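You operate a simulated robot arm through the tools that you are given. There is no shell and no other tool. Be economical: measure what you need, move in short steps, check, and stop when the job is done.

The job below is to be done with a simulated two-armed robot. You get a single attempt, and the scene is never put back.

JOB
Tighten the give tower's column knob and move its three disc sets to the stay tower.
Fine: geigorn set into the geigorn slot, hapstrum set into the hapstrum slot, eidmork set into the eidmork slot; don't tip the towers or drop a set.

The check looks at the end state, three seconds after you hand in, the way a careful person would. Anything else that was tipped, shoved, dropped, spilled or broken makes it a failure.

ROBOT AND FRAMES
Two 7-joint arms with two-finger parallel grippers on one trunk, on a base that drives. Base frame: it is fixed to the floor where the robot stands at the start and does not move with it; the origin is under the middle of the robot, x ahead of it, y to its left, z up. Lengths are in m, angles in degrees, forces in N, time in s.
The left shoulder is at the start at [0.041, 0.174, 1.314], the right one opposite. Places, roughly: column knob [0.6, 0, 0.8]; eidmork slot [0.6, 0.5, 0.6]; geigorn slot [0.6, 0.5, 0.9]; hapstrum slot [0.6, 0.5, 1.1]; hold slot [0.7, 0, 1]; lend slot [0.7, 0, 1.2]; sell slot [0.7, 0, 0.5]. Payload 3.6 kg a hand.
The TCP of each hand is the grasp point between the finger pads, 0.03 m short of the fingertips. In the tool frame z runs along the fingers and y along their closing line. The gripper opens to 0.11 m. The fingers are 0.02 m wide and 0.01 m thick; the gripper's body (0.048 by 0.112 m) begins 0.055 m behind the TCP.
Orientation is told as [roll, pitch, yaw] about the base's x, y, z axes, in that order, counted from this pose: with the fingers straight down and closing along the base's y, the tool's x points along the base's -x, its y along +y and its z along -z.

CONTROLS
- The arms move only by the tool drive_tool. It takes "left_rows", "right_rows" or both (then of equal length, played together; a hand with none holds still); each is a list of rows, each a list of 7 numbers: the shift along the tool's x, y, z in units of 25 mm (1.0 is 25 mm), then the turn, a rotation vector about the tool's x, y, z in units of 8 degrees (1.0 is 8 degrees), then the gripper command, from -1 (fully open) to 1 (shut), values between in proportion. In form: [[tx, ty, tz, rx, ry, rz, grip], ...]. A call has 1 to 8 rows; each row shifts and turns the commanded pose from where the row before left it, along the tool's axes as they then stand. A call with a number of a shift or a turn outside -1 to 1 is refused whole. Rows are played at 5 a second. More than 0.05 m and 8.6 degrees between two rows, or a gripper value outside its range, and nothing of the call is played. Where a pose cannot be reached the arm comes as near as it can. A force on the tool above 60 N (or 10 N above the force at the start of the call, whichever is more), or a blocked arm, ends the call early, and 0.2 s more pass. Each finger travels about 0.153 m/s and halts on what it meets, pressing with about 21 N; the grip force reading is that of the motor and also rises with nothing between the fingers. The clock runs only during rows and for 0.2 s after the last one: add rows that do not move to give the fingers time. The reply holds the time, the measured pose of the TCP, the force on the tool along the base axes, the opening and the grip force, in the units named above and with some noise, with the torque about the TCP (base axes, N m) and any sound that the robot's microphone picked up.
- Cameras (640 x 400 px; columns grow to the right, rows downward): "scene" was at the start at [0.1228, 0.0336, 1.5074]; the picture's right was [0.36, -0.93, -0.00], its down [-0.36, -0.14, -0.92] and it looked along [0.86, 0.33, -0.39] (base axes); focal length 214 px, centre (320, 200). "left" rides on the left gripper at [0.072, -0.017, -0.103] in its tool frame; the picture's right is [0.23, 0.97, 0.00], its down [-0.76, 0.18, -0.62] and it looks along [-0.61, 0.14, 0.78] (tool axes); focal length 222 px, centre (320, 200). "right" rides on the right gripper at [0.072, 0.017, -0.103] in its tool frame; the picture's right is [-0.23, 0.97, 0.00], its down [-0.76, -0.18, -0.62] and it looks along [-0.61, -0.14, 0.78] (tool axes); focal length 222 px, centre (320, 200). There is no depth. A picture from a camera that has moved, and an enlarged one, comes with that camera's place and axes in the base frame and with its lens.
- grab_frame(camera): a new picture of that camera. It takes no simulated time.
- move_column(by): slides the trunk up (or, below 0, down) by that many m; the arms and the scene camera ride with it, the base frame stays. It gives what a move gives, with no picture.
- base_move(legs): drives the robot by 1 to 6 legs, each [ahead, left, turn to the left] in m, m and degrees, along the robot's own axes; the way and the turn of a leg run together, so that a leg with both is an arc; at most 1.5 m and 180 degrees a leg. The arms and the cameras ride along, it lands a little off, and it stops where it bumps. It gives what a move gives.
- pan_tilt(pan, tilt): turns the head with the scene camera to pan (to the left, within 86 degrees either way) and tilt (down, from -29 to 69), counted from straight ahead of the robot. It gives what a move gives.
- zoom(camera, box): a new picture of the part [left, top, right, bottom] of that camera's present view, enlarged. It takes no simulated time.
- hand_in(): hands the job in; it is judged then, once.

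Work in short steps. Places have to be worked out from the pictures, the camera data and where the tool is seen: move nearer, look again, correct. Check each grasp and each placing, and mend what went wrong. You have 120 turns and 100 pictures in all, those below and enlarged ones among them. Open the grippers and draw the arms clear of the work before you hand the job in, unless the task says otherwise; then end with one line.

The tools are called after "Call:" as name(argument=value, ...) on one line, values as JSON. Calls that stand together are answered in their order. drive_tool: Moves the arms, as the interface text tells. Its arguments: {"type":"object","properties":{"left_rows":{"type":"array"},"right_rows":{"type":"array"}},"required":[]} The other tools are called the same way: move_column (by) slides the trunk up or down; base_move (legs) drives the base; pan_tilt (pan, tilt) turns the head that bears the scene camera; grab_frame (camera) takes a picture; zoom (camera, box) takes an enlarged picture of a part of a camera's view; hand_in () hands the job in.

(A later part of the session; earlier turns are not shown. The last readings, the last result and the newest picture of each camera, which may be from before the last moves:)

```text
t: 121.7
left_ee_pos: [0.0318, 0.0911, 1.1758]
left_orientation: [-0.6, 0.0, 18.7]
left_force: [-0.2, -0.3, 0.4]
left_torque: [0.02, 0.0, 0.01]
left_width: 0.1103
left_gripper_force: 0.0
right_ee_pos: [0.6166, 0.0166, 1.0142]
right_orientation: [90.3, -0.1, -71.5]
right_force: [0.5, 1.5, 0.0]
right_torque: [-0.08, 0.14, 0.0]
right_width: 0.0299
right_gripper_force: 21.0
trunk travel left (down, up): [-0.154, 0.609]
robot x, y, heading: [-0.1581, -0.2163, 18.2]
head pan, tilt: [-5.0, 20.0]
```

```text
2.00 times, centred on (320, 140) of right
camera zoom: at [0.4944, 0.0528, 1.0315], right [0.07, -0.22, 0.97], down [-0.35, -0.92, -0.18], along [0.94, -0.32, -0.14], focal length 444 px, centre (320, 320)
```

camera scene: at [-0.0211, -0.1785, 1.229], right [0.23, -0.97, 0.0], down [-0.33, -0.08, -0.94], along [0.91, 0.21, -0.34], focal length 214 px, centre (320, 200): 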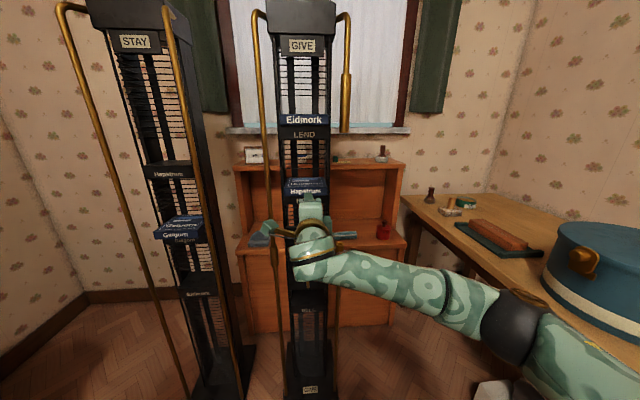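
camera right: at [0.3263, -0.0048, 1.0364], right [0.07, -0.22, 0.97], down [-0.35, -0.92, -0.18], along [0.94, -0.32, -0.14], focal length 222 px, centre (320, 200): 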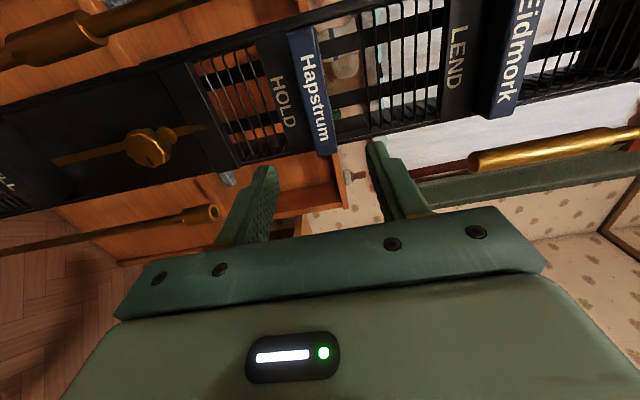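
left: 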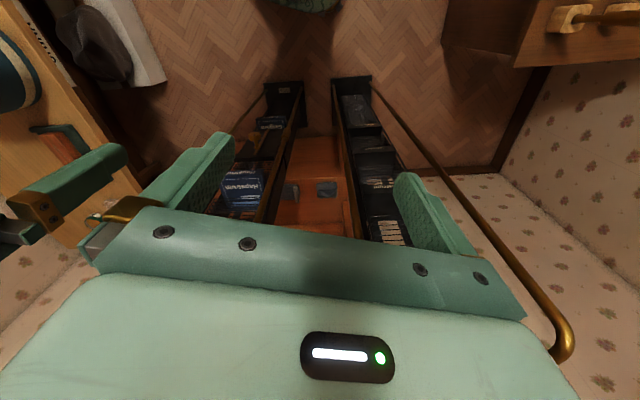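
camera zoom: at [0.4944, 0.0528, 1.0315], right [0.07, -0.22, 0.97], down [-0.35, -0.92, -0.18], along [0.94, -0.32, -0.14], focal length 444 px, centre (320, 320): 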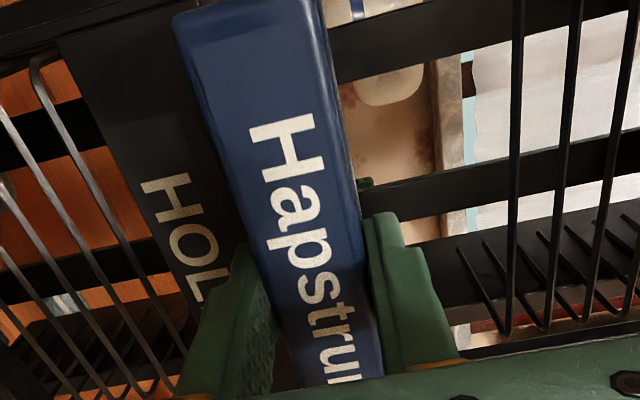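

Hapstrum is gripped at 30 mm. I lift slightly, pull it out, back off, and raise the trunk to the Hapstrum slot height.

Call:
drive_tool(right_rows=[[0, 0.1, 0, 0, 0, 0, 1], [0, 0, -0.5, 0, 0, 0, 1], [0, 0, -0.7, 0, 0, 0, 1], [0, 0, -0.9, 0, 0, 0, 1], [0, 0, -0.9, 0, 0, 0, 1], [0, 0, -0.5, 0, 0, 0, 1]])

Call:
base_move(legs=[[-0.2, 0, 0]])

Call:
move_column(by=0.125)

Call:
base_move(legs=[[0, 0.43, 0]])

Call:
grab_frame(camera="scene")

```text
t: 123.1
left_ee_pos: [0.0308, 0.0896, 1.1769]
left_orientation: [-0.5, 0.0, 18.7]
left_force: [0.8, -0.2, 0.8]
left_torque: [0.0, -0.01, -0.01]
left_width: 0.1102
left_gripper_force: 0.0
right_ee_pos: [0.5339, -0.0101, 1.0187]
right_orientation: [90.3, 0.0, -71.4]
right_force: [-1.1, 1.0, -3.6]
right_torque: [-0.09, 0.17, -0.02]
right_width: 0.0301
right_gripper_force: 21.2
trunk travel left (down, up): [-0.154, 0.609]
robot x, y, heading: [-0.1612, -0.216, 18.3]
head pan, tilt: [-5.0, 20.0]
```

```text
t: 124.7
left_ee_pos: [-0.16, 0.0267, 1.1772]
left_orientation: [-0.7, -0.1, 18.5]
left_force: [-1.4, -0.9, 0.0]
left_torque: [-0.01, -0.03, 0.0]
left_width: 0.1101
left_gripper_force: 0.0
right_ee_pos: [0.344, -0.0739, 1.0186]
right_orientation: [90.4, -0.1, -71.4]
right_force: [0.1, 0.2, -2.7]
right_torque: [-0.08, 0.2, 0.02]
right_width: 0.0298
right_gripper_force: 20.5
trunk travel left (down, up): [-0.154, 0.609]
robot x, y, heading: [-0.3513, -0.2785, 18.1]
head pan, tilt: [-5.0, 20.0]
```

```text
t: 126.2
left_ee_pos: [-0.1571, 0.0278, 1.3008]
left_orientation: [-0.6, 0.2, 18.5]
left_force: [0.3, 0.4, -0.3]
left_torque: [-0.01, 0.02, 0.0]
left_width: 0.1101
left_gripper_force: 0.2
right_ee_pos: [0.3453, -0.0726, 1.1424]
right_orientation: [90.2, 0.0, -71.4]
right_force: [-0.6, -0.1, -3.1]
right_torque: [-0.07, 0.14, 0.01]
right_width: 0.03
right_gripper_force: 21.5
trunk travel left (down, up): [-0.279, 0.484]
robot x, y, heading: [-0.3522, -0.2765, 17.9]
head pan, tilt: [-5.0, 20.0]
```

```text
t: 128.9
left_ee_pos: [-0.2921, 0.4385, 1.3013]
left_orientation: [-0.7, 0.0, 18.5]
left_force: [-0.1, 1.0, -0.1]
left_torque: [-0.03, 0.02, -0.01]
left_width: 0.1099
left_gripper_force: 0.0
right_ee_pos: [0.2111, 0.3382, 1.1424]
right_orientation: [90.2, 0.0, -71.6]
right_force: [0.4, 0.5, -2.7]
right_torque: [-0.06, 0.19, 0.01]
right_width: 0.0295
right_gripper_force: 21.0
trunk travel left (down, up): [-0.279, 0.484]
robot x, y, heading: [-0.486, 0.1359, 18.2]
head pan, tilt: [-5.0, 20.0]
```

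```text
21 pictures are left
camera scene: at [-0.3112, 0.1821, 1.3595], right [0.22, -0.97, 0.0], down [-0.33, -0.08, -0.94], along [0.92, 0.21, -0.34], focal length 214 px, centre (320, 200)
```

scene: 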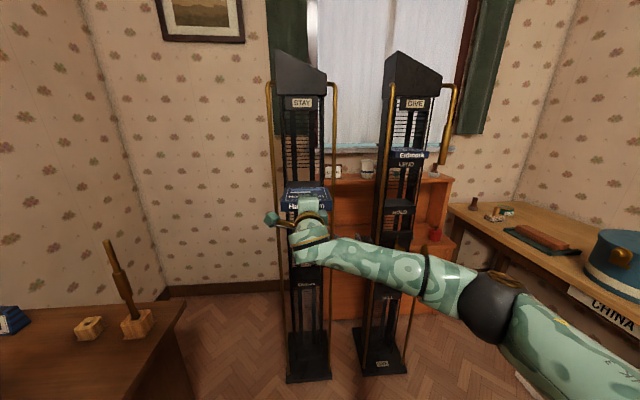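

Lateral position 0.256 vs target 0.261. I correct 4.5 mm left, drive 19 cm forward and check the line-up.

Call:
drive_tool(right_rows=[[0.18, 0, 0, 0, 0, 0, 1]])

Call:
base_move(legs=[[0.19, 0, 0]])

Call:
zoom(camera="scene", box=[220, 100, 400, 280])

Call:
grab_frame(camera="right")

```text
t: 129.3
left_ee_pos: [-0.2928, 0.4385, 1.3027]
left_orientation: [-0.6, 0.0, 18.5]
left_force: [0.0, -0.3, 0.8]
left_torque: [0.0, 0.0, -0.02]
left_width: 0.1101
left_gripper_force: 0.2
right_ee_pos: [0.208, 0.341, 1.1414]
right_orientation: [90.3, 0.1, -71.5]
right_force: [0.7, 1.0, -3.4]
right_torque: [-0.08, 0.16, -0.01]
right_width: 0.03
right_gripper_force: 21.5
trunk travel left (down, up): [-0.279, 0.484]
robot x, y, heading: [-0.4861, 0.1342, 18.0]
head pan, tilt: [-5.0, 20.0]
```

```text
t: 130.8
left_ee_pos: [-0.1048, 0.4997, 1.3015]
left_orientation: [-0.6, 0.0, 18.5]
left_force: [-0.3, 0.6, 1.0]
left_torque: [0.0, 0.04, -0.01]
left_width: 0.1098
left_gripper_force: 0.1
right_ee_pos: [0.3955, 0.4027, 1.1415]
right_orientation: [90.2, 0.0, -71.4]
right_force: [0.2, -0.1, -2.5]
right_torque: [-0.05, 0.14, 0.01]
right_width: 0.03
right_gripper_force: 21.2
trunk travel left (down, up): [-0.279, 0.484]
robot x, y, heading: [-0.301, 0.1961, 18.1]
head pan, tilt: [-5.0, 20.0]
```

```text
2.22 times, centred on (310, 190) of scene
camera zoom: at [-0.1238, 0.242, 1.3593], right [0.22, -0.97, 0.0], down [-0.34, -0.08, -0.94], along [0.92, 0.21, -0.34], focal length 477 px, centre (342, 222)
```

zoom: 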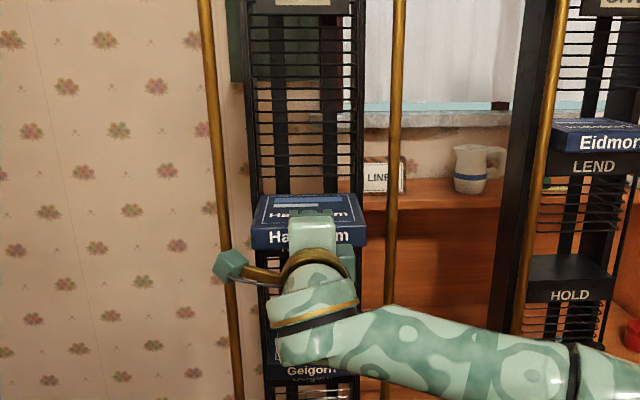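

```text
19 pictures are left
camera right: at [0.2736, 0.4379, 1.158], right [0.07, -0.22, 0.97], down [-0.35, -0.92, -0.18], along [0.93, -0.33, -0.14], focal length 222 px, centre (320, 200)
```

right: 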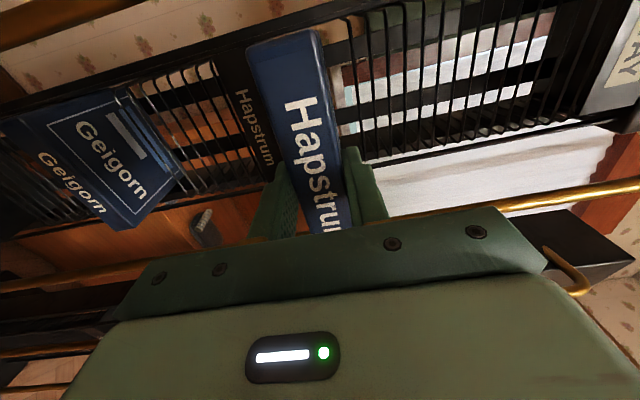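

Lined up (l = 0.261, box above the Hapstrum slab). I insert in two steps.

Call:
drive_tool(right_rows=[[0, 0, 0.5, 0, 0, 0, 1], [0, 0, 0.5, 0, 0, 0, 1], [0, 0, 0.5, 0, 0, 0, 1], [0, 0, 0.5, 0, 0, 0, 1]])

Call:
drive_tool(right_rows=[[0, 0, 0.5, 0, 0, 0, 1], [0, 0, 0.5, 0, 0, 0, 1], [0, 0, 0.5, 0, 0, 0, 1], [0, 0, 0.4, 0, 0, 0, 1]])

```text
t: 131.8
left_ee_pos: [-0.1057, 0.4982, 1.3023]
left_orientation: [-0.6, 0.0, 18.5]
left_force: [-0.6, -0.9, 0.7]
left_torque: [-0.03, -0.02, 0.0]
left_width: 0.1102
left_gripper_force: 0.1
right_ee_pos: [0.443, 0.4184, 1.1414]
right_orientation: [90.3, -0.1, -71.5]
right_force: [0.1, 0.1, -3.2]
right_torque: [-0.06, 0.2, 0.0]
right_width: 0.0298
right_gripper_force: 20.9
trunk travel left (down, up): [-0.279, 0.484]
robot x, y, heading: [-0.3009, 0.1962, 18.1]
head pan, tilt: [-5.0, 20.0]
```

```text
t: 132.8
left_ee_pos: [-0.1071, 0.4982, 1.3023]
left_orientation: [-0.5, 0.1, 18.4]
left_force: [0.6, -0.9, -0.5]
left_torque: [-0.02, -0.03, 0.02]
left_width: 0.1099
left_gripper_force: 0.2
right_ee_pos: [0.486, 0.4345, 1.1436]
right_orientation: [90.3, 0.0, -71.5]
right_force: [-5.7, -2.5, -3.4]
right_torque: [-0.16, 0.33, 0.33]
right_width: 0.0298
right_gripper_force: 21.4
trunk travel left (down, up): [-0.279, 0.484]
robot x, y, heading: [-0.3002, 0.194, 17.9]
head pan, tilt: [-5.0, 20.0]
```

The rear just touches the back strips. I ease off 3 mm and lower in small steps.

Call:
drive_tool(right_rows=[[0, 0, -0.12, 0, 0, 0, 1], [0, -0.25, 0, 0, 0, 0, 1], [0, -0.25, 0, 0, 0, 0, 1], [0, -0.2, 0, 0, 0, 0, 1]])

Call:
drive_tool(right_rows=[[0, -0.15, 0, 0, 0, 0, 1], [0, 0, 0, 0, 0, 0, 1]])

```text
t: 133.8
left_ee_pos: [-0.1062, 0.4989, 1.3019]
left_orientation: [-0.6, 0.0, 18.5]
left_force: [0.2, -0.1, -0.5]
left_torque: [0.0, -0.02, -0.02]
left_width: 0.1098
left_gripper_force: 0.1
right_ee_pos: [0.4844, 0.4325, 1.126]
right_orientation: [90.3, 0.1, -71.6]
right_force: [1.0, 0.0, -3.1]
right_torque: [-0.07, 0.2, -0.03]
right_width: 0.03
right_gripper_force: 20.4
trunk travel left (down, up): [-0.279, 0.484]
robot x, y, heading: [-0.301, 0.1963, 18.0]
head pan, tilt: [-5.0, 20.0]
```

```text
t: 134.4
left_ee_pos: [-0.1062, 0.4985, 1.3025]
left_orientation: [-0.6, 0.0, 18.5]
left_force: [-0.8, -0.1, 0.0]
left_torque: [-0.02, 0.01, -0.02]
left_width: 0.11
left_gripper_force: 0.1
right_ee_pos: [0.485, 0.4317, 1.1205]
right_orientation: [90.3, 0.1, -71.4]
right_force: [0.0, 0.0, -2.4]
right_torque: [-0.07, 0.18, 0.0]
right_width: 0.0299
right_gripper_force: 21.0
trunk travel left (down, up): [-0.279, 0.484]
robot x, y, heading: [-0.2987, 0.1938, 17.8]
head pan, tilt: [-5.0, 20.0]
```

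No contact yet; I keep lowering in 3 mm steps.

Call:
drive_tool(right_rows=[[0, -0.12, 0, 0, 0, 0, 1], [0, -0.12, 0, 0, 0, 0, 1]])

Call:
zoom(camera="right", box=[160, 0, 480, 200])

```text
t: 135.0
left_ee_pos: [-0.1067, 0.4993, 1.3024]
left_orientation: [-0.6, 0.1, 18.4]
left_force: [-0.5, 0.1, -0.3]
left_torque: [-0.01, 0.03, 0.02]
left_width: 0.1101
left_gripper_force: 0.1
right_ee_pos: [0.4862, 0.4314, 1.1156]
right_orientation: [90.2, 0.1, -71.5]
right_force: [-0.2, -0.6, -3.2]
right_torque: [-0.07, 0.21, 0.01]
right_width: 0.0299
right_gripper_force: 20.8
trunk travel left (down, up): [-0.279, 0.484]
robot x, y, heading: [-0.3, 0.191, 17.9]
head pan, tilt: [-5.0, 20.0]
```

```text
2.00 times, centred on (320, 100) of right
camera zoom: at [0.3628, 0.468, 1.1324], right [0.07, -0.22, 0.97], down [-0.35, -0.92, -0.18], along [0.93, -0.33, -0.14], focal length 444 px, centre (320, 400)
```

zoom: 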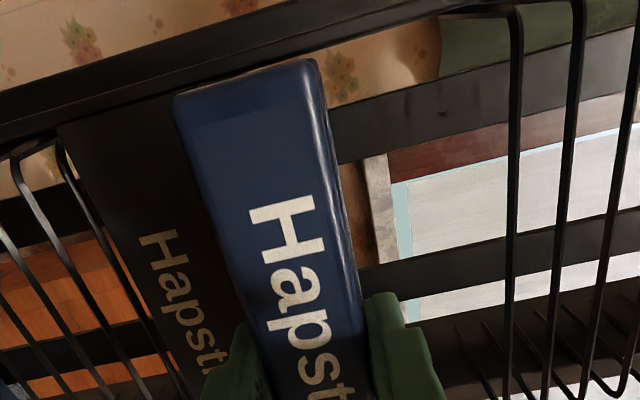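

The box is just above the slab; I lower until the force changes.

Call:
drive_tool(right_rows=[[0, -0.12, 0, 0, 0, 0, 1], [0, -0.12, 0, 0, 0, 0, 1]])

```text
t: 135.6
left_ee_pos: [-0.108, 0.4992, 1.3038]
left_orientation: [-0.6, -0.2, 18.5]
left_force: [0.8, -0.2, -0.6]
left_torque: [0.0, -0.01, 0.03]
left_width: 0.1099
left_gripper_force: 0.2
right_ee_pos: [0.4854, 0.4314, 1.1141]
right_orientation: [90.6, 0.0, -71.6]
right_force: [5.7, 2.6, 13.1]
right_torque: [0.2, -0.52, 0.0]
right_width: 0.0301
right_gripper_force: 21.1
trunk travel left (down, up): [-0.279, 0.484]
robot x, y, heading: [-0.2991, 0.191, 18.1]
head pan, tilt: [-5.0, 20.0]
```

Contact: 13 N up at z = 1.114, so it rests on the slab. I open and withdraw.

Call:
drive_tool(right_rows=[[0, 0.05, 0, 0, 0, 0, 1], [0, 0, 0, 0, 0, 0, 0.2], [0, 0, 0, 0, 0, 0, -0.1], [0, 0, 0, 0, 0, 0, -0.1], [0, 0, -0.6, 0, 0, 0, -0.1], [0, 0, -1, 0, 0, 0, -0.1], [0, 0, -1, 0, 0, 0, -0.1], [0, 0, -1, 0, 0, 0, -0.1]])

Call:
base_move(legs=[[-0.12, 0, 0], [0, -0.437, 0]])

Call:
move_column(by=0.13)

Call:
grab_frame(camera="scene")

Call:
grab_frame(camera="right")

```text
t: 137.4
left_ee_pos: [-0.1072, 0.4995, 1.3026]
left_orientation: [-0.7, 0.0, 18.5]
left_force: [0.0, 0.1, -0.2]
left_torque: [0.02, -0.01, 0.02]
left_width: 0.1101
left_gripper_force: 0.1
right_ee_pos: [0.3986, 0.4009, 1.1096]
right_orientation: [90.3, 0.1, -71.5]
right_force: [0.1, 0.4, 0.2]
right_torque: [0.02, 0.01, 0.03]
right_width: 0.0603
right_gripper_force: 0.0
trunk travel left (down, up): [-0.279, 0.484]
robot x, y, heading: [-0.2972, 0.1909, 17.9]
head pan, tilt: [-5.0, 20.0]
```

```text
t: 140.9
left_ee_pos: [-0.0866, 0.0515, 1.303]
left_orientation: [-0.7, 0.0, 18.5]
left_force: [0.3, -0.6, 0.2]
left_torque: [0.03, 0.02, 0.02]
left_width: 0.1101
left_gripper_force: 0.0
right_ee_pos: [0.4179, -0.046, 1.1106]
right_orientation: [90.3, 0.2, -71.7]
right_force: [0.4, 0.7, 0.0]
right_torque: [0.02, 0.0, 0.01]
right_width: 0.0607
right_gripper_force: 0.0
trunk travel left (down, up): [-0.279, 0.484]
robot x, y, heading: [-0.2806, -0.2527, 17.9]
head pan, tilt: [-5.0, 20.0]
```

```text
t: 142.5
left_ee_pos: [-0.0871, 0.0514, 1.4322]
left_orientation: [-0.7, 0.0, 18.5]
left_force: [-0.5, -0.4, 0.4]
left_torque: [0.03, 0.05, -0.02]
left_width: 0.1097
left_gripper_force: 0.0
right_ee_pos: [0.4181, -0.0448, 1.2407]
right_orientation: [90.2, 0.1, -71.5]
right_force: [-0.4, 0.1, 0.3]
right_torque: [0.02, -0.01, 0.0]
right_width: 0.0605
right_gripper_force: 0.0
trunk travel left (down, up): [-0.409, 0.354]
robot x, y, heading: [-0.2812, -0.2556, 17.8]
head pan, tilt: [-5.0, 20.0]
```

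```text
17 pictures are left
camera scene: at [-0.15, -0.2198, 1.4913], right [0.22, -0.97, 0.0], down [-0.33, -0.08, -0.94], along [0.92, 0.21, -0.34], focal length 214 px, centre (320, 200)
```

scene: 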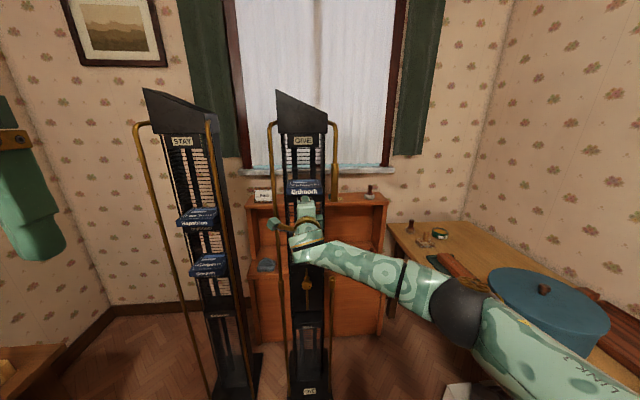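

```text
16 pictures are left
camera right: at [0.2958, -0.0088, 1.2561], right [0.07, -0.22, 0.97], down [-0.35, -0.92, -0.18], along [0.93, -0.33, -0.14], focal length 222 px, centre (320, 200)
```

right: 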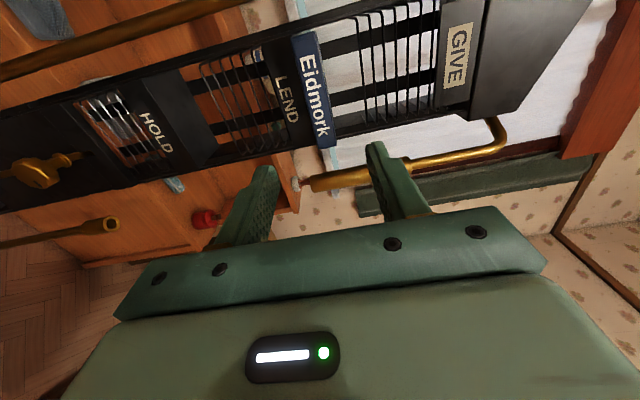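

Eidmork is next: ~21 cm ahead, centre z≈1.235. I lower 6 mm, nudge right, drive 12 cm closer, and check.

Call:
drive_tool(right_rows=[[-0.1, -0.24, 0, 0, 0, 0, -0.2]])

Call:
base_move(legs=[[0.12, 0, 0]])

Call:
zoom(camera="right", box=[160, 40, 480, 240])

```text
t: 142.9
left_ee_pos: [-0.0881, 0.0518, 1.4307]
left_orientation: [-0.6, 0.0, 18.5]
left_force: [0.8, 0.0, -1.2]
left_torque: [-0.01, 0.03, 0.01]
left_width: 0.1099
left_gripper_force: 0.0
right_ee_pos: [0.419, -0.0475, 1.2336]
right_orientation: [90.3, -0.1, -71.6]
right_force: [0.5, 0.1, 0.0]
right_torque: [-0.04, 0.0, 0.03]
right_width: 0.0661
right_gripper_force: 0.0
trunk travel left (down, up): [-0.409, 0.354]
robot x, y, heading: [-0.2825, -0.252, 17.8]
head pan, tilt: [-5.0, 20.0]
```

```text
t: 144.1
left_ee_pos: [0.0263, 0.0895, 1.4327]
left_orientation: [-0.6, 0.0, 18.5]
left_force: [0.2, 0.2, 0.6]
left_torque: [-0.01, 0.01, -0.02]
left_width: 0.1099
left_gripper_force: 0.3
right_ee_pos: [0.5334, -0.0093, 1.2336]
right_orientation: [90.3, 0.1, -71.6]
right_force: [0.3, 0.0, 0.0]
right_torque: [0.05, -0.01, 0.0]
right_width: 0.0659
right_gripper_force: 0.0
trunk travel left (down, up): [-0.409, 0.354]
robot x, y, heading: [-0.1694, -0.2173, 18.0]
head pan, tilt: [-5.0, 20.0]
```

```text
2.00 times, centred on (320, 140) of right
camera zoom: at [0.4099, 0.0266, 1.2502], right [0.07, -0.22, 0.97], down [-0.35, -0.92, -0.18], along [0.93, -0.33, -0.14], focal length 444 px, centre (320, 320)
```

zoom: 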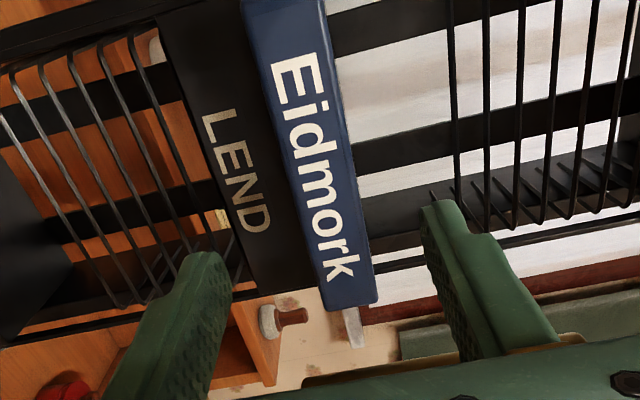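

Aligned. I advance 9.1 cm and close.

Call:
drive_tool(right_rows=[[0, -0.1, 0.9, 0, 0, 0, -0.2], [0, 0, 0.9, 0, 0, 0, -0.2], [0, 0, 0.9, 0, 0, 0, -0.2], [0, 0, 0.9, 0, 0, 0, -0.2]])

Call:
drive_tool(right_rows=[[0, 0, 0, 0, 0, 0, 0.3], [0, 0, 0, 0, 0, 0, 1], [0, 0, 0, 0, 0, 0, 1], [0, 0, 0, 0, 0, 0, 1]])

```text
t: 145.1
left_ee_pos: [0.0254, 0.0874, 1.4322]
left_orientation: [-0.6, 0.0, 18.4]
left_force: [0.9, -0.2, -0.6]
left_torque: [-0.03, 0.01, 0.02]
left_width: 0.1098
left_gripper_force: 0.0
right_ee_pos: [0.6015, -0.0011, 1.2444]
right_orientation: [90.4, 0.1, -71.5]
right_force: [0.2, -0.9, -0.8]
right_torque: [0.02, 0.01, -0.02]
right_width: 0.0659
right_gripper_force: 0.1
right hand out of reach, approached as far as the arm can: row 3, 4
trunk travel left (down, up): [-0.409, 0.354]
robot x, y, heading: [-0.1662, -0.216, 17.9]
head pan, tilt: [-5.0, 20.0]
```

```text
t: 146.1
left_ee_pos: [0.0265, 0.0882, 1.4329]
left_orientation: [-0.6, 0.0, 18.5]
left_force: [-0.4, 0.9, 1.0]
left_torque: [0.0, 0.0, 0.0]
left_width: 0.1101
left_gripper_force: 0.0
right_ee_pos: [0.6027, -0.0003, 1.2433]
right_orientation: [90.3, 0.0, -71.4]
right_force: [-1.4, -1.3, -0.5]
right_torque: [-0.21, 0.27, 0.15]
right_width: 0.0303
right_gripper_force: 21.4
trunk travel left (down, up): [-0.409, 0.354]
robot x, y, heading: [-0.1662, -0.2162, 18.0]
head pan, tilt: [-5.0, 20.0]
```

The arm ran out of reach (grip is too shallow and off). I re-open, correct height and lateral, and let the base bring it closer.

Call:
drive_tool(right_rows=[[0, 0, 0, 0, 0, 0, 0.2], [0, 0, 0, 0, 0, 0, -0.2], [0, 0, 0, 0, 0, 0, -0.2], [0, 0, -0.8, 0, 0, 0, -0.2], [0, -0.3, -0.8, 0, 0, 0, -0.2], [0, 0, -0.8, 0, 0, 0, -0.2]])

Call:
zoom(camera="right", box=[160, 40, 480, 240])

```text
t: 147.5
left_ee_pos: [0.0259, 0.0887, 1.4321]
left_orientation: [-0.6, 0.0, 18.6]
left_force: [0.3, -0.3, -0.2]
left_torque: [0.01, 0.02, -0.01]
left_width: 0.11
left_gripper_force: 0.1
right_ee_pos: [0.5444, -0.021, 1.2366]
right_orientation: [90.3, 0.2, -71.5]
right_force: [0.0, 0.2, 0.1]
right_torque: [0.02, 0.01, 0.01]
right_width: 0.0662
right_gripper_force: 0.0
trunk travel left (down, up): [-0.409, 0.354]
robot x, y, heading: [-0.1684, -0.2222, 17.9]
head pan, tilt: [-5.0, 20.0]
```

```text
2.00 times, centred on (320, 140) of right
camera zoom: at [0.4225, 0.015, 1.2527], right [0.07, -0.22, 0.97], down [-0.35, -0.92, -0.18], along [0.93, -0.33, -0.14], focal length 444 px, centre (320, 320)
```

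zoom: 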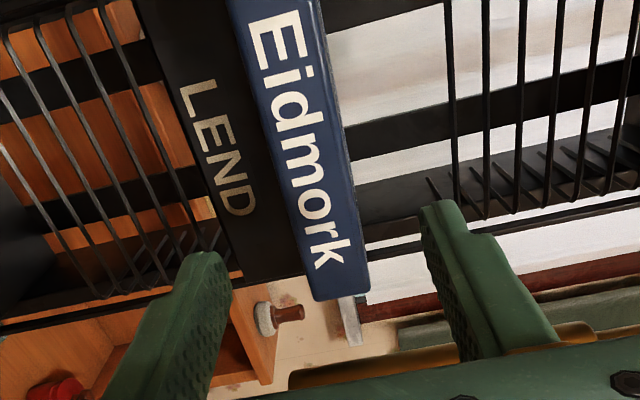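

Box undisturbed. I correct 14 mm left and 5 mm down, drive 6 cm closer and read the pose.

Call:
drive_tool(right_rows=[[0.56, -0.22, 0, 0, 0, 0, -0.2]])

Call:
base_move(legs=[[0.06, 0, 0]])

```text
t: 147.9
left_ee_pos: [0.0249, 0.0891, 1.4318]
left_orientation: [-0.7, 0.0, 18.6]
left_force: [0.3, 0.3, 0.3]
left_torque: [0.0, -0.01, 0.01]
left_width: 0.1102
left_gripper_force: 0.1
right_ee_pos: [0.5417, -0.0067, 1.2301]
right_orientation: [90.3, 0.0, -71.4]
right_force: [-0.1, 0.1, -0.6]
right_torque: [0.02, 0.01, -0.01]
right_width: 0.0661
right_gripper_force: 0.0
trunk travel left (down, up): [-0.409, 0.354]
robot x, y, heading: [-0.1698, -0.2156, 18.0]
head pan, tilt: [-5.0, 20.0]
```

```text
t: 148.9
left_ee_pos: [0.0832, 0.1085, 1.4311]
left_orientation: [-0.6, 0.0, 18.6]
left_force: [0.1, -0.5, 0.2]
left_torque: [0.01, 0.06, -0.02]
left_width: 0.1099
left_gripper_force: 0.1
right_ee_pos: [0.5985, 0.0114, 1.2296]
right_orientation: [90.3, 0.1, -71.4]
right_force: [0.5, -0.4, 0.0]
right_torque: [0.0, -0.03, 0.02]
right_width: 0.0659
right_gripper_force: 0.1
trunk travel left (down, up): [-0.409, 0.354]
robot x, y, heading: [-0.1108, -0.1983, 18.2]
head pan, tilt: [-5.0, 20.0]
```

Now f = 0.573, l = −0.174; 2.3 cm more with the arm, then close.

Call:
drive_tool(right_rows=[[0, 0.1, 0.5, 0, 0, 0, -0.2], [0, 0, 0.44, 0, 0, 0, -0.2]])

Call:
drive_tool(right_rows=[[0, 0, 0, 0, 0, 0, 0.3], [0, 0, 0, 0, 0, 0, 1], [0, 0, 0, 0, 0, 0, 1], [0, 0, 0, 0, 0, 0, 1]])

Call:
zoom(camera="right", box=[160, 40, 480, 240])

```text
t: 149.5
left_ee_pos: [0.084, 0.108, 1.4313]
left_orientation: [-0.6, 0.1, 18.6]
left_force: [0.9, 0.2, -0.1]
left_torque: [-0.02, 0.03, 0.0]
left_width: 0.1101
left_gripper_force: 0.0
right_ee_pos: [0.6216, 0.0209, 1.2338]
right_orientation: [90.2, 0.0, -71.5]
right_force: [0.7, -0.4, -0.6]
right_torque: [-0.01, -0.01, -0.02]
right_width: 0.0662
right_gripper_force: 0.1
trunk travel left (down, up): [-0.409, 0.354]
robot x, y, heading: [-0.1106, -0.2011, 18.2]
head pan, tilt: [-5.0, 20.0]
```

```text
t: 150.5
left_ee_pos: [0.0824, 0.1072, 1.4321]
left_orientation: [-0.6, 0.1, 18.6]
left_force: [0.6, 0.0, -0.2]
left_torque: [0.01, -0.03, 0.01]
left_width: 0.1098
left_gripper_force: 0.2
right_ee_pos: [0.62, 0.0192, 1.2346]
right_orientation: [90.3, -0.1, -71.5]
right_force: [0.4, 0.3, 3.2]
right_torque: [-0.05, -0.05, 0.09]
right_width: 0.0302
right_gripper_force: 20.9
trunk travel left (down, up): [-0.409, 0.354]
robot x, y, heading: [-0.1104, -0.2003, 17.8]
head pan, tilt: [-5.0, 20.0]
```

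```text
2.00 times, centred on (320, 140) of right
camera zoom: at [0.4972, 0.0556, 1.2513], right [0.07, -0.22, 0.97], down [-0.35, -0.92, -0.18], along [0.94, -0.33, -0.14], focal length 444 px, centre (320, 320)
```

zoom: 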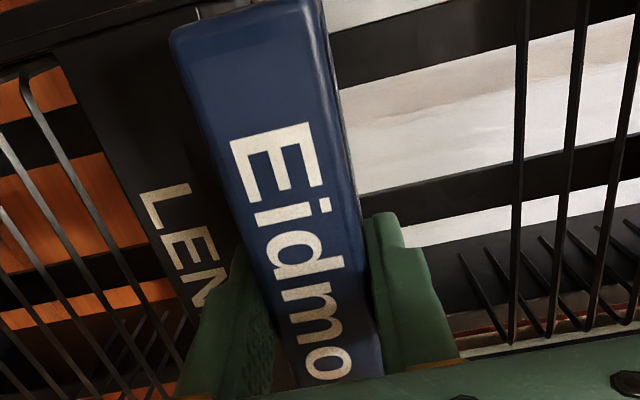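

Solid grip at 30 mm. I lift 2 mm, pull it out mostly with the base (to keep arm reach), then lower the trunk in the clear.

Call:
drive_tool(right_rows=[[0, 0.1, 0, 0, 0, 0, 1], [0, 0, -0.5, 0, 0, 0, 1], [0, 0, -0.5, 0, 0, 0, 1], [0, 0, -0.4, 0, 0, 0, 1]])

Call:
base_move(legs=[[-0.28, 0, 0]])

Call:
move_column(by=-0.2)

```text
t: 151.5
left_ee_pos: [0.0826, 0.1087, 1.4314]
left_orientation: [-0.6, 0.0, 18.5]
left_force: [0.4, -0.8, 0.0]
left_torque: [0.01, -0.04, -0.04]
left_width: 0.1098
left_gripper_force: 0.1
right_ee_pos: [0.5871, 0.0088, 1.2364]
right_orientation: [90.4, 0.0, -71.4]
right_force: [-0.3, -0.4, 0.8]
right_torque: [-0.02, 0.19, -0.03]
right_width: 0.0295
right_gripper_force: 21.4
trunk travel left (down, up): [-0.409, 0.354]
robot x, y, heading: [-0.1106, -0.1985, 18.2]
head pan, tilt: [-5.0, 20.0]
```

```text
t: 153.4
left_ee_pos: [-0.1816, 0.0227, 1.4325]
left_orientation: [-0.6, -0.1, 19.1]
left_force: [0.0, -0.3, 0.7]
left_torque: [0.03, -0.03, 0.02]
left_width: 0.11
left_gripper_force: 0.0
right_ee_pos: [0.3255, -0.0727, 1.237]
right_orientation: [90.4, 0.0, -70.9]
right_force: [0.0, -0.4, -2.5]
right_torque: [-0.03, 0.18, 0.02]
right_width: 0.0298
right_gripper_force: 21.0
trunk travel left (down, up): [-0.409, 0.354]
robot x, y, heading: [-0.3704, -0.285, 18.5]
head pan, tilt: [-5.0, 20.0]
```

```text
t: 155.6
left_ee_pos: [-0.1811, 0.0224, 1.2333]
left_orientation: [-0.6, -0.1, 19.0]
left_force: [-0.8, -0.5, -0.2]
left_torque: [-0.01, -0.01, 0.03]
left_width: 0.11
left_gripper_force: 0.1
right_ee_pos: [0.3259, -0.0732, 1.0382]
right_orientation: [90.5, 0.1, -71.0]
right_force: [-1.1, -0.1, -2.0]
right_torque: [-0.04, 0.16, 0.01]
right_width: 0.0301
right_gripper_force: 20.7
trunk travel left (down, up): [-0.209, 0.554]
robot x, y, heading: [-0.3694, -0.2858, 18.2]
head pan, tilt: [-5.0, 20.0]
```

Carrying well. I lower the trunk another 0.2 m, the arm 0.19 m, and drive left to the stay tower.

Call:
move_column(by=-0.2)

Call:
drive_tool(right_rows=[[0, -0.94, 0, 0, 0, 0, 1], [0, -0.94, 0, 0, 0, 0, 1], [0, -0.94, 0, 0, 0, 0, 1], [0, -0.94, 0, 0, 0, 0, 1], [0, -0.94, 0, 0, 0, 0, 1], [0, -0.94, 0, 0, 0, 0, 1], [0, -0.94, 0, 0, 0, 0, 1], [0, -0.94, 0, 0, 0, 0, 1]])

Call:
base_move(legs=[[0, 0.42, 0]])

Call:
grab_frame(camera="right")

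```text
t: 157.8
left_ee_pos: [-0.18, 0.0224, 1.0322]
left_orientation: [-0.5, 0.0, 19.0]
left_force: [0.2, 0.4, 0.3]
left_torque: [-0.02, 0.01, 0.02]
left_width: 0.1097
left_gripper_force: 0.1
right_ee_pos: [0.3241, -0.0736, 0.8366]
right_orientation: [90.4, 0.1, -71.1]
right_force: [0.3, 0.4, -3.0]
right_torque: [-0.09, 0.2, 0.0]
right_width: 0.0298
right_gripper_force: 20.9
trunk travel left (down, up): [-0.009, 0.754]
robot x, y, heading: [-0.3706, -0.2864, 18.5]
head pan, tilt: [-5.0, 20.0]
```

```text
t: 159.6
left_ee_pos: [-0.1793, 0.0233, 1.0328]
left_orientation: [-0.6, 0.0, 19.0]
left_force: [-0.7, -0.5, -0.4]
left_torque: [0.01, 0.01, -0.02]
left_width: 0.1097
left_gripper_force: 0.0
right_ee_pos: [0.3262, -0.0733, 0.6484]
right_orientation: [90.3, 0.2, -71.1]
right_force: [-0.9, -0.8, -3.2]
right_torque: [-0.03, 0.17, 0.01]
right_width: 0.0296
right_gripper_force: 21.1
trunk travel left (down, up): [-0.009, 0.754]
robot x, y, heading: [-0.3695, -0.2843, 18.4]
head pan, tilt: [-5.0, 20.0]
```

```text
t: 162.1
left_ee_pos: [-0.3093, 0.4095, 1.0331]
left_orientation: [-0.6, 0.0, 19.2]
left_force: [-0.9, -0.2, 0.1]
left_torque: [-0.01, -0.01, 0.0]
left_width: 0.1099
left_gripper_force: 0.1
right_ee_pos: [0.1991, 0.3141, 0.6474]
right_orientation: [90.3, -0.1, -70.9]
right_force: [0.9, -0.2, -3.3]
right_torque: [-0.05, 0.19, 0.0]
right_width: 0.0298
right_gripper_force: 21.5
trunk travel left (down, up): [-0.009, 0.754]
robot x, y, heading: [-0.5016, 0.1037, 18.4]
head pan, tilt: [-5.0, 20.0]
```

```text
12 pictures are left
camera right: at [0.0749, 0.3491, 0.6647], right [0.07, -0.22, 0.97], down [-0.34, -0.92, -0.18], along [0.94, -0.32, -0.14], focal length 222 px, centre (320, 200)
```

right: 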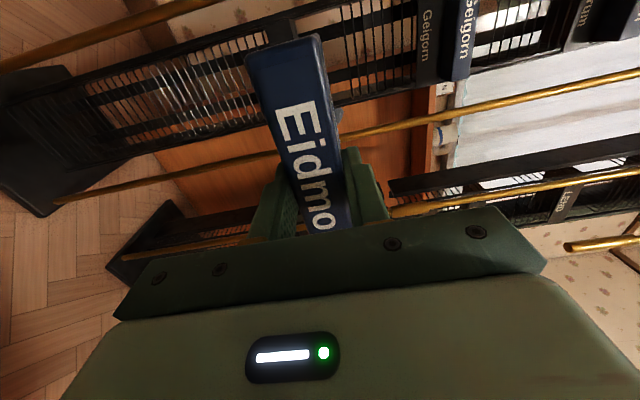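

Hand at l = 0.237; I shift 25 mm left with a half-degree yaw trim, drive 20 cm forward, and check alignment.

Call:
drive_tool(right_rows=[[1, 0, 0, 0, -0.06, 0, 1], [0, 0, 0, 0, 0, 0, 1]])

Call:
base_move(legs=[[0.2, 0, 0]])

Call:
zoom(camera="scene", box=[220, 200, 400, 380])

Call:
grab_frame(camera="right")

```text
t: 162.7
left_ee_pos: [-0.3107, 0.4088, 1.0315]
left_orientation: [-0.7, 0.0, 19.1]
left_force: [0.3, -0.6, 0.1]
left_torque: [0.02, 0.0, -0.02]
left_width: 0.1101
left_gripper_force: 0.0
right_ee_pos: [0.1901, 0.3384, 0.648]
right_orientation: [90.3, -0.1, -71.5]
right_force: [0.7, -0.3, -2.5]
right_torque: [-0.03, 0.22, -0.01]
right_width: 0.0296
right_gripper_force: 20.6
trunk travel left (down, up): [-0.009, 0.754]
robot x, y, heading: [-0.4999, 0.099, 18.7]
head pan, tilt: [-5.0, 20.0]
```

```text
t: 164.3
left_ee_pos: [-0.1215, 0.4723, 1.0316]
left_orientation: [-0.6, 0.0, 19.1]
left_force: [2.2, 0.3, 0.4]
left_torque: [0.02, -0.03, -0.01]
left_width: 0.1097
left_gripper_force: 0.0
right_ee_pos: [0.3796, 0.4026, 0.6466]
right_orientation: [90.2, 0.2, -71.4]
right_force: [-0.8, -0.7, -3.2]
right_torque: [-0.05, 0.17, 0.0]
right_width: 0.0299
right_gripper_force: 20.6
trunk travel left (down, up): [-0.009, 0.754]
robot x, y, heading: [-0.3134, 0.1665, 18.6]
head pan, tilt: [-5.0, 20.0]
```

```text
2.22 times, centred on (310, 290) of scene
camera zoom: at [0.0099, 0.2649, 1.0728], right [0.24, -0.97, 0.0], down [-0.33, -0.08, -0.94], along [0.91, 0.22, -0.34], focal length 477 px, centre (342, 0)
```

zoom: 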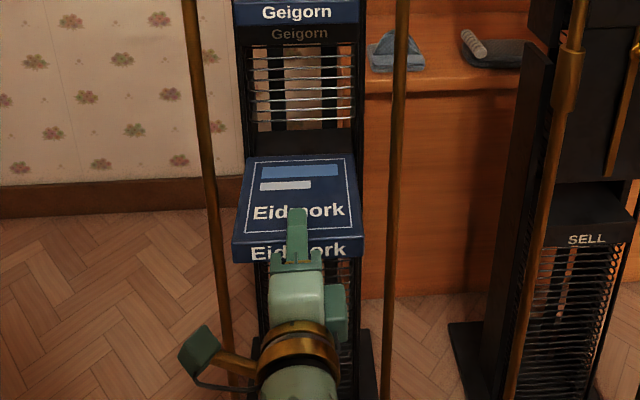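

```text
10 pictures are left
camera right: at [0.2554, 0.4385, 0.6647], right [0.07, -0.22, 0.97], down [-0.35, -0.92, -0.18], along [0.94, -0.32, -0.14], focal length 222 px, centre (320, 200)
```

right: 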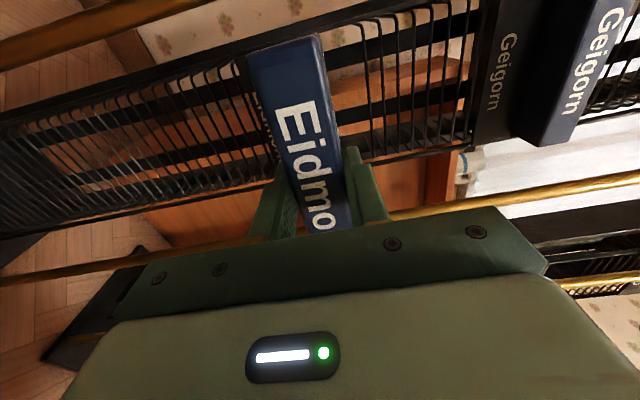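

Lined up with the uprights. I trim 2.5 mm right, move 5 cm in with the base, then the rest with the arm.

Call:
drive_tool(right_rows=[[-0.1, 0, 0.3, 0, 0, 0, 1]])

Call:
base_move(legs=[[0.045, 0, 0]])

Call:
drive_tool(right_rows=[[0, 0, 0.5, 0, 0, 0, 1], [0, 0, 0.5, 0, 0, 0, 1]])

```text
t: 164.7
left_ee_pos: [-0.1211, 0.4726, 1.0321]
left_orientation: [-0.7, -0.1, 19.1]
left_force: [0.5, -0.6, -0.3]
left_torque: [0.01, -0.01, -0.01]
left_width: 0.1099
left_gripper_force: 0.1
right_ee_pos: [0.3853, 0.4029, 0.6485]
right_orientation: [90.2, 0.0, -71.3]
right_force: [-0.2, -0.4, -3.4]
right_torque: [-0.03, 0.16, -0.01]
right_width: 0.0298
right_gripper_force: 21.5
trunk travel left (down, up): [-0.009, 0.754]
robot x, y, heading: [-0.3134, 0.1633, 18.5]
head pan, tilt: [-5.0, 20.0]
```

```text
t: 165.6
left_ee_pos: [-0.0772, 0.4871, 1.0311]
left_orientation: [-0.6, 0.1, 19.2]
left_force: [1.4, 0.0, 0.0]
left_torque: [-0.02, 0.01, 0.01]
left_width: 0.1099
left_gripper_force: 0.1
right_ee_pos: [0.4296, 0.4177, 0.6454]
right_orientation: [90.2, 0.1, -71.3]
right_force: [-0.1, 0.0, -2.9]
right_torque: [-0.07, 0.16, 0.01]
right_width: 0.03
right_gripper_force: 20.7
trunk travel left (down, up): [-0.009, 0.754]
robot x, y, heading: [-0.269, 0.1778, 18.4]
head pan, tilt: [-5.0, 20.0]
```

```text
t: 166.2
left_ee_pos: [-0.0776, 0.4867, 1.0318]
left_orientation: [-0.6, 0.0, 19.2]
left_force: [0.1, 0.5, 0.8]
left_torque: [0.05, 0.01, -0.01]
left_width: 0.1099
left_gripper_force: 0.0
right_ee_pos: [0.4524, 0.4262, 0.6476]
right_orientation: [90.2, 0.0, -71.3]
right_force: [-0.5, -1.0, -4.6]
right_torque: [-0.1, 0.18, -0.06]
right_width: 0.0299
right_gripper_force: 20.8
trunk travel left (down, up): [-0.009, 0.754]
robot x, y, heading: [-0.2654, 0.1798, 18.6]
head pan, tilt: [-5.0, 20.0]
```

Going in freely. 3.2 cm more.

Call:
drive_tool(right_rows=[[-0.08, 0, 0.4, 0, 0, 0, 1], [0, 0, 0.45, 0, 0, 0, 1], [0, 0, 0.45, 0, 0, 0, 1]])

Call:
grab_frame(camera="right")

```text
t: 167.0
left_ee_pos: [-0.0775, 0.4872, 1.0312]
left_orientation: [-0.6, 0.1, 19.2]
left_force: [-0.3, -0.1, -0.3]
left_torque: [0.0, -0.01, -0.01]
left_width: 0.1098
left_gripper_force: 0.1
right_ee_pos: [0.4841, 0.4336, 0.6482]
right_orientation: [90.2, 0.0, -71.3]
right_force: [1.0, 0.1, -2.7]
right_torque: [-0.04, 0.16, -0.01]
right_width: 0.03
right_gripper_force: 21.4
trunk travel left (down, up): [-0.009, 0.754]
robot x, y, heading: [-0.2665, 0.1804, 18.6]
head pan, tilt: [-5.0, 20.0]
```

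```text
9 pictures are left
camera right: at [0.3619, 0.4694, 0.6644], right [0.07, -0.22, 0.97], down [-0.35, -0.92, -0.18], along [0.94, -0.32, -0.14], focal length 222 px, centre (320, 200)
```

right: 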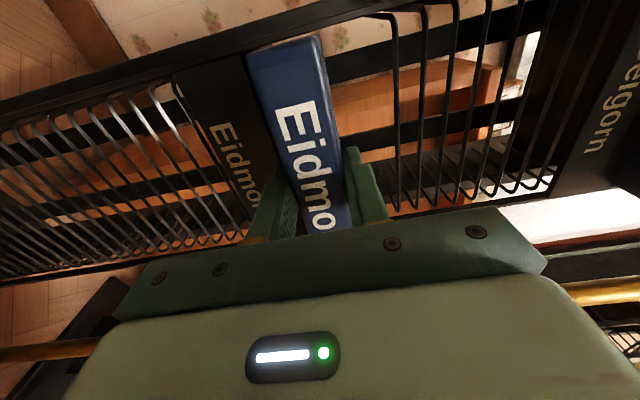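

Fully in without contact. I lower onto the Eidmork slab.

Call:
drive_tool(right_rows=[[0, -0.25, 0, 0, 0, 0, 1], [0, -0.25, 0, 0, 0, 0, 1], [0, -0.25, 0, 0, 0, 0, 1]])

Call:
drive_tool(right_rows=[[0, -0.15, 0, 0, 0, 0, 1], [0, -0.1, 0, 0, 0, 0, 1]])

```text
t: 167.8
left_ee_pos: [-0.0782, 0.4874, 1.0333]
left_orientation: [-0.6, -0.1, 19.2]
left_force: [-0.6, -0.2, 0.5]
left_torque: [0.03, 0.02, 0.0]
left_width: 0.1104
left_gripper_force: 0.1
right_ee_pos: [0.4852, 0.4336, 0.6342]
right_orientation: [90.6, 0.1, -71.3]
right_force: [4.0, 2.3, 12.6]
right_torque: [0.07, -0.49, 0.02]
right_width: 0.0301
right_gripper_force: 21.1
trunk travel left (down, up): [-0.009, 0.754]
robot x, y, heading: [-0.2676, 0.1821, 18.7]
head pan, tilt: [-5.0, 20.0]
```

```text
t: 168.4
left_ee_pos: [-0.0822, 0.4858, 1.0345]
left_orientation: [-0.5, -0.3, 19.1]
left_force: [0.9, -0.6, 0.1]
left_torque: [0.0, -0.02, 0.01]
left_width: 0.11
left_gripper_force: 0.1
right_ee_pos: [0.4818, 0.4333, 0.6309]
right_orientation: [91.1, 0.0, -71.4]
right_force: [-5.6, -6.8, 34.5]
right_torque: [0.49, -1.19, -0.53]
right_width: 0.0328
right_gripper_force: 20.9
trunk travel left (down, up): [-0.009, 0.754]
robot x, y, heading: [-0.2693, 0.1771, 18.5]
head pan, tilt: [-5.0, 20.0]
```

Contact came at z≈0.634 and I pressed a little past it. I raise back 5 mm to unload, then open and withdraw.

Call:
drive_tool(right_rows=[[0, 0.22, 0, 0, 0, 0, 1], [0, 0, 0, 0, 0, 0, 1]])

Call:
zoom(camera="right", box=[160, 0, 480, 240])

```text
t: 169.0
left_ee_pos: [-0.0808, 0.4852, 1.0328]
left_orientation: [-0.6, -0.2, 19.2]
left_force: [-0.4, 1.0, -0.5]
left_torque: [0.01, -0.01, 0.02]
left_width: 0.11
left_gripper_force: 0.1
right_ee_pos: [0.4839, 0.4343, 0.6316]
right_orientation: [90.6, -0.1, -71.4]
right_force: [-0.5, -3.8, 26.5]
right_torque: [0.32, -0.93, -0.07]
right_width: 0.0315
right_gripper_force: 20.2
trunk travel left (down, up): [-0.009, 0.754]
robot x, y, heading: [-0.267, 0.183, 18.4]
head pan, tilt: [-5.0, 20.0]
```

```text
1.67 times, centred on (320, 120) of right
camera zoom: at [0.3606, 0.4691, 0.6486], right [0.06, -0.22, 0.97], down [-0.35, -0.92, -0.18], along [0.94, -0.32, -0.13], focal length 370 px, centre (320, 333)
```

zoom: 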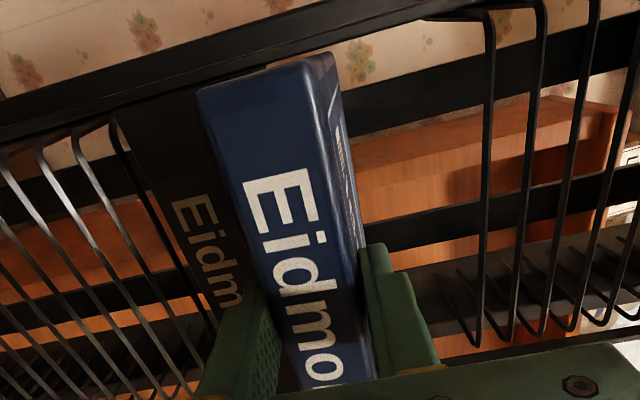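

Still 26 N of load and the box is slightly tilted in the grip; I unload further.

Call:
drive_tool(right_rows=[[0, 0.15, 0, 0, 0, 0, 1], [0, 0, 0, 0, 0, 0, 1]])

Call:
drive_tool(right_rows=[[0, 0.08, 0, 0, 0, 0, 1], [0, 0, 0, 0, 0, 0, 1]])

```text
t: 169.6
left_ee_pos: [-0.079, 0.4864, 1.0339]
left_orientation: [-0.6, -0.1, 19.1]
left_force: [0.1, 0.2, 0.2]
left_torque: [-0.02, 0.0, 0.01]
left_width: 0.11
left_gripper_force: 0.0
right_ee_pos: [0.4835, 0.434, 0.6331]
right_orientation: [90.5, 0.0, -71.4]
right_force: [7.1, -0.9, 17.6]
right_torque: [0.2, -0.69, -0.11]
right_width: 0.0307
right_gripper_force: 20.8
trunk travel left (down, up): [-0.009, 0.754]
robot x, y, heading: [-0.2654, 0.1782, 18.8]
head pan, tilt: [-5.0, 20.0]
```

```text
t: 170.2
left_ee_pos: [-0.0796, 0.4864, 1.0325]
left_orientation: [-0.7, 0.0, 19.2]
left_force: [0.2, -0.6, -0.3]
left_torque: [0.02, -0.03, 0.04]
left_width: 0.1099
left_gripper_force: 0.0
right_ee_pos: [0.4834, 0.4341, 0.6344]
right_orientation: [90.3, -0.1, -71.5]
right_force: [3.7, -3.1, 10.2]
right_torque: [0.07, -0.37, -0.12]
right_width: 0.0299
right_gripper_force: 20.5
trunk travel left (down, up): [-0.009, 0.754]
robot x, y, heading: [-0.2707, 0.1794, 18.9]
head pan, tilt: [-5.0, 20.0]
```

Load is down to 10 N, width back to 30 mm, box flat on the slab. I open and withdraw.

Call:
drive_tool(right_rows=[[0, 0, 0, 0, 0, 0, 0.3], [0, 0, 0, 0, 0, 0, 0], [0, 0, 0, 0, 0, 0, -0.1], [0, 0, -0.5, 0, 0, 0, -0.1], [0, 0, -0.8, 0, 0, 0, -0.1], [0, 0, -0.9, 0, 0, 0, -0.1], [0, 0, -0.9, 0, 0, 0, -0.1], [0, 0, -0.9, 0, 0, 0, -0.1]])

Call:
base_move(legs=[[-0.25, 0, 0]])

Call:
grab_frame(camera="scene")

Call:
zoom(camera="scene", box=[240, 80, 400, 300])

```text
t: 172.0
left_ee_pos: [-0.0776, 0.4874, 1.033]
left_orientation: [-0.5, 0.0, 19.2]
left_force: [0.4, -0.4, -0.5]
left_torque: [0.02, 0.01, 0.01]
left_width: 0.1099
left_gripper_force: 0.1
right_ee_pos: [0.3906, 0.4009, 0.6354]
right_orientation: [90.2, 0.1, -71.3]
right_force: [0.1, 0.7, 0.2]
right_torque: [0.0, 0.01, -0.02]
right_width: 0.0605
right_gripper_force: 0.1
trunk travel left (down, up): [-0.009, 0.754]
robot x, y, heading: [-0.2685, 0.1784, 18.6]
head pan, tilt: [-5.0, 20.0]
```

```text
t: 173.8
left_ee_pos: [-0.3145, 0.4066, 1.0339]
left_orientation: [-0.6, 0.0, 19.1]
left_force: [-0.5, 0.6, -0.5]
left_torque: [-0.01, -0.02, -0.01]
left_width: 0.1102
left_gripper_force: 0.0
right_ee_pos: [0.1529, 0.3202, 0.6359]
right_orientation: [90.3, 0.0, -71.4]
right_force: [0.8, 0.2, 1.2]
right_torque: [0.01, 0.03, 0.02]
right_width: 0.0605
right_gripper_force: 0.0
trunk travel left (down, up): [-0.009, 0.754]
robot x, y, heading: [-0.5081, 0.0949, 18.4]
head pan, tilt: [-5.0, 20.0]
```

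```text
7 pictures are left
camera scene: at [-0.1842, 0.1993, 1.0733], right [0.23, -0.97, 0.0], down [-0.33, -0.08, -0.94], along [0.91, 0.22, -0.34], focal length 214 px, centre (320, 200)
```

scene: 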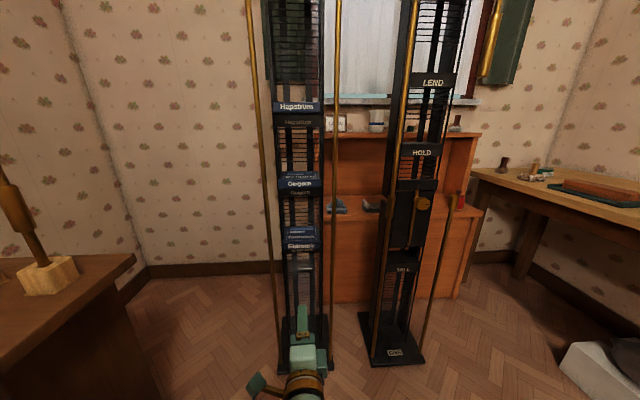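

```text
1.82 times, centred on (320, 190) of scene
camera zoom: at [-0.1842, 0.1993, 1.0733], right [0.23, -0.97, 0.0], down [-0.33, -0.08, -0.94], along [0.91, 0.22, -0.34], focal length 390 px, centre (320, 218)
```

zoom: 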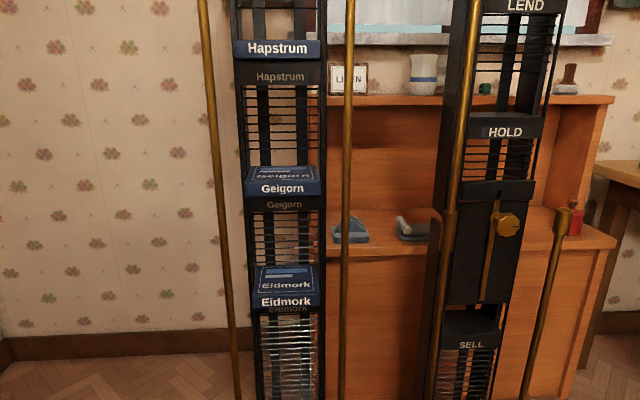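

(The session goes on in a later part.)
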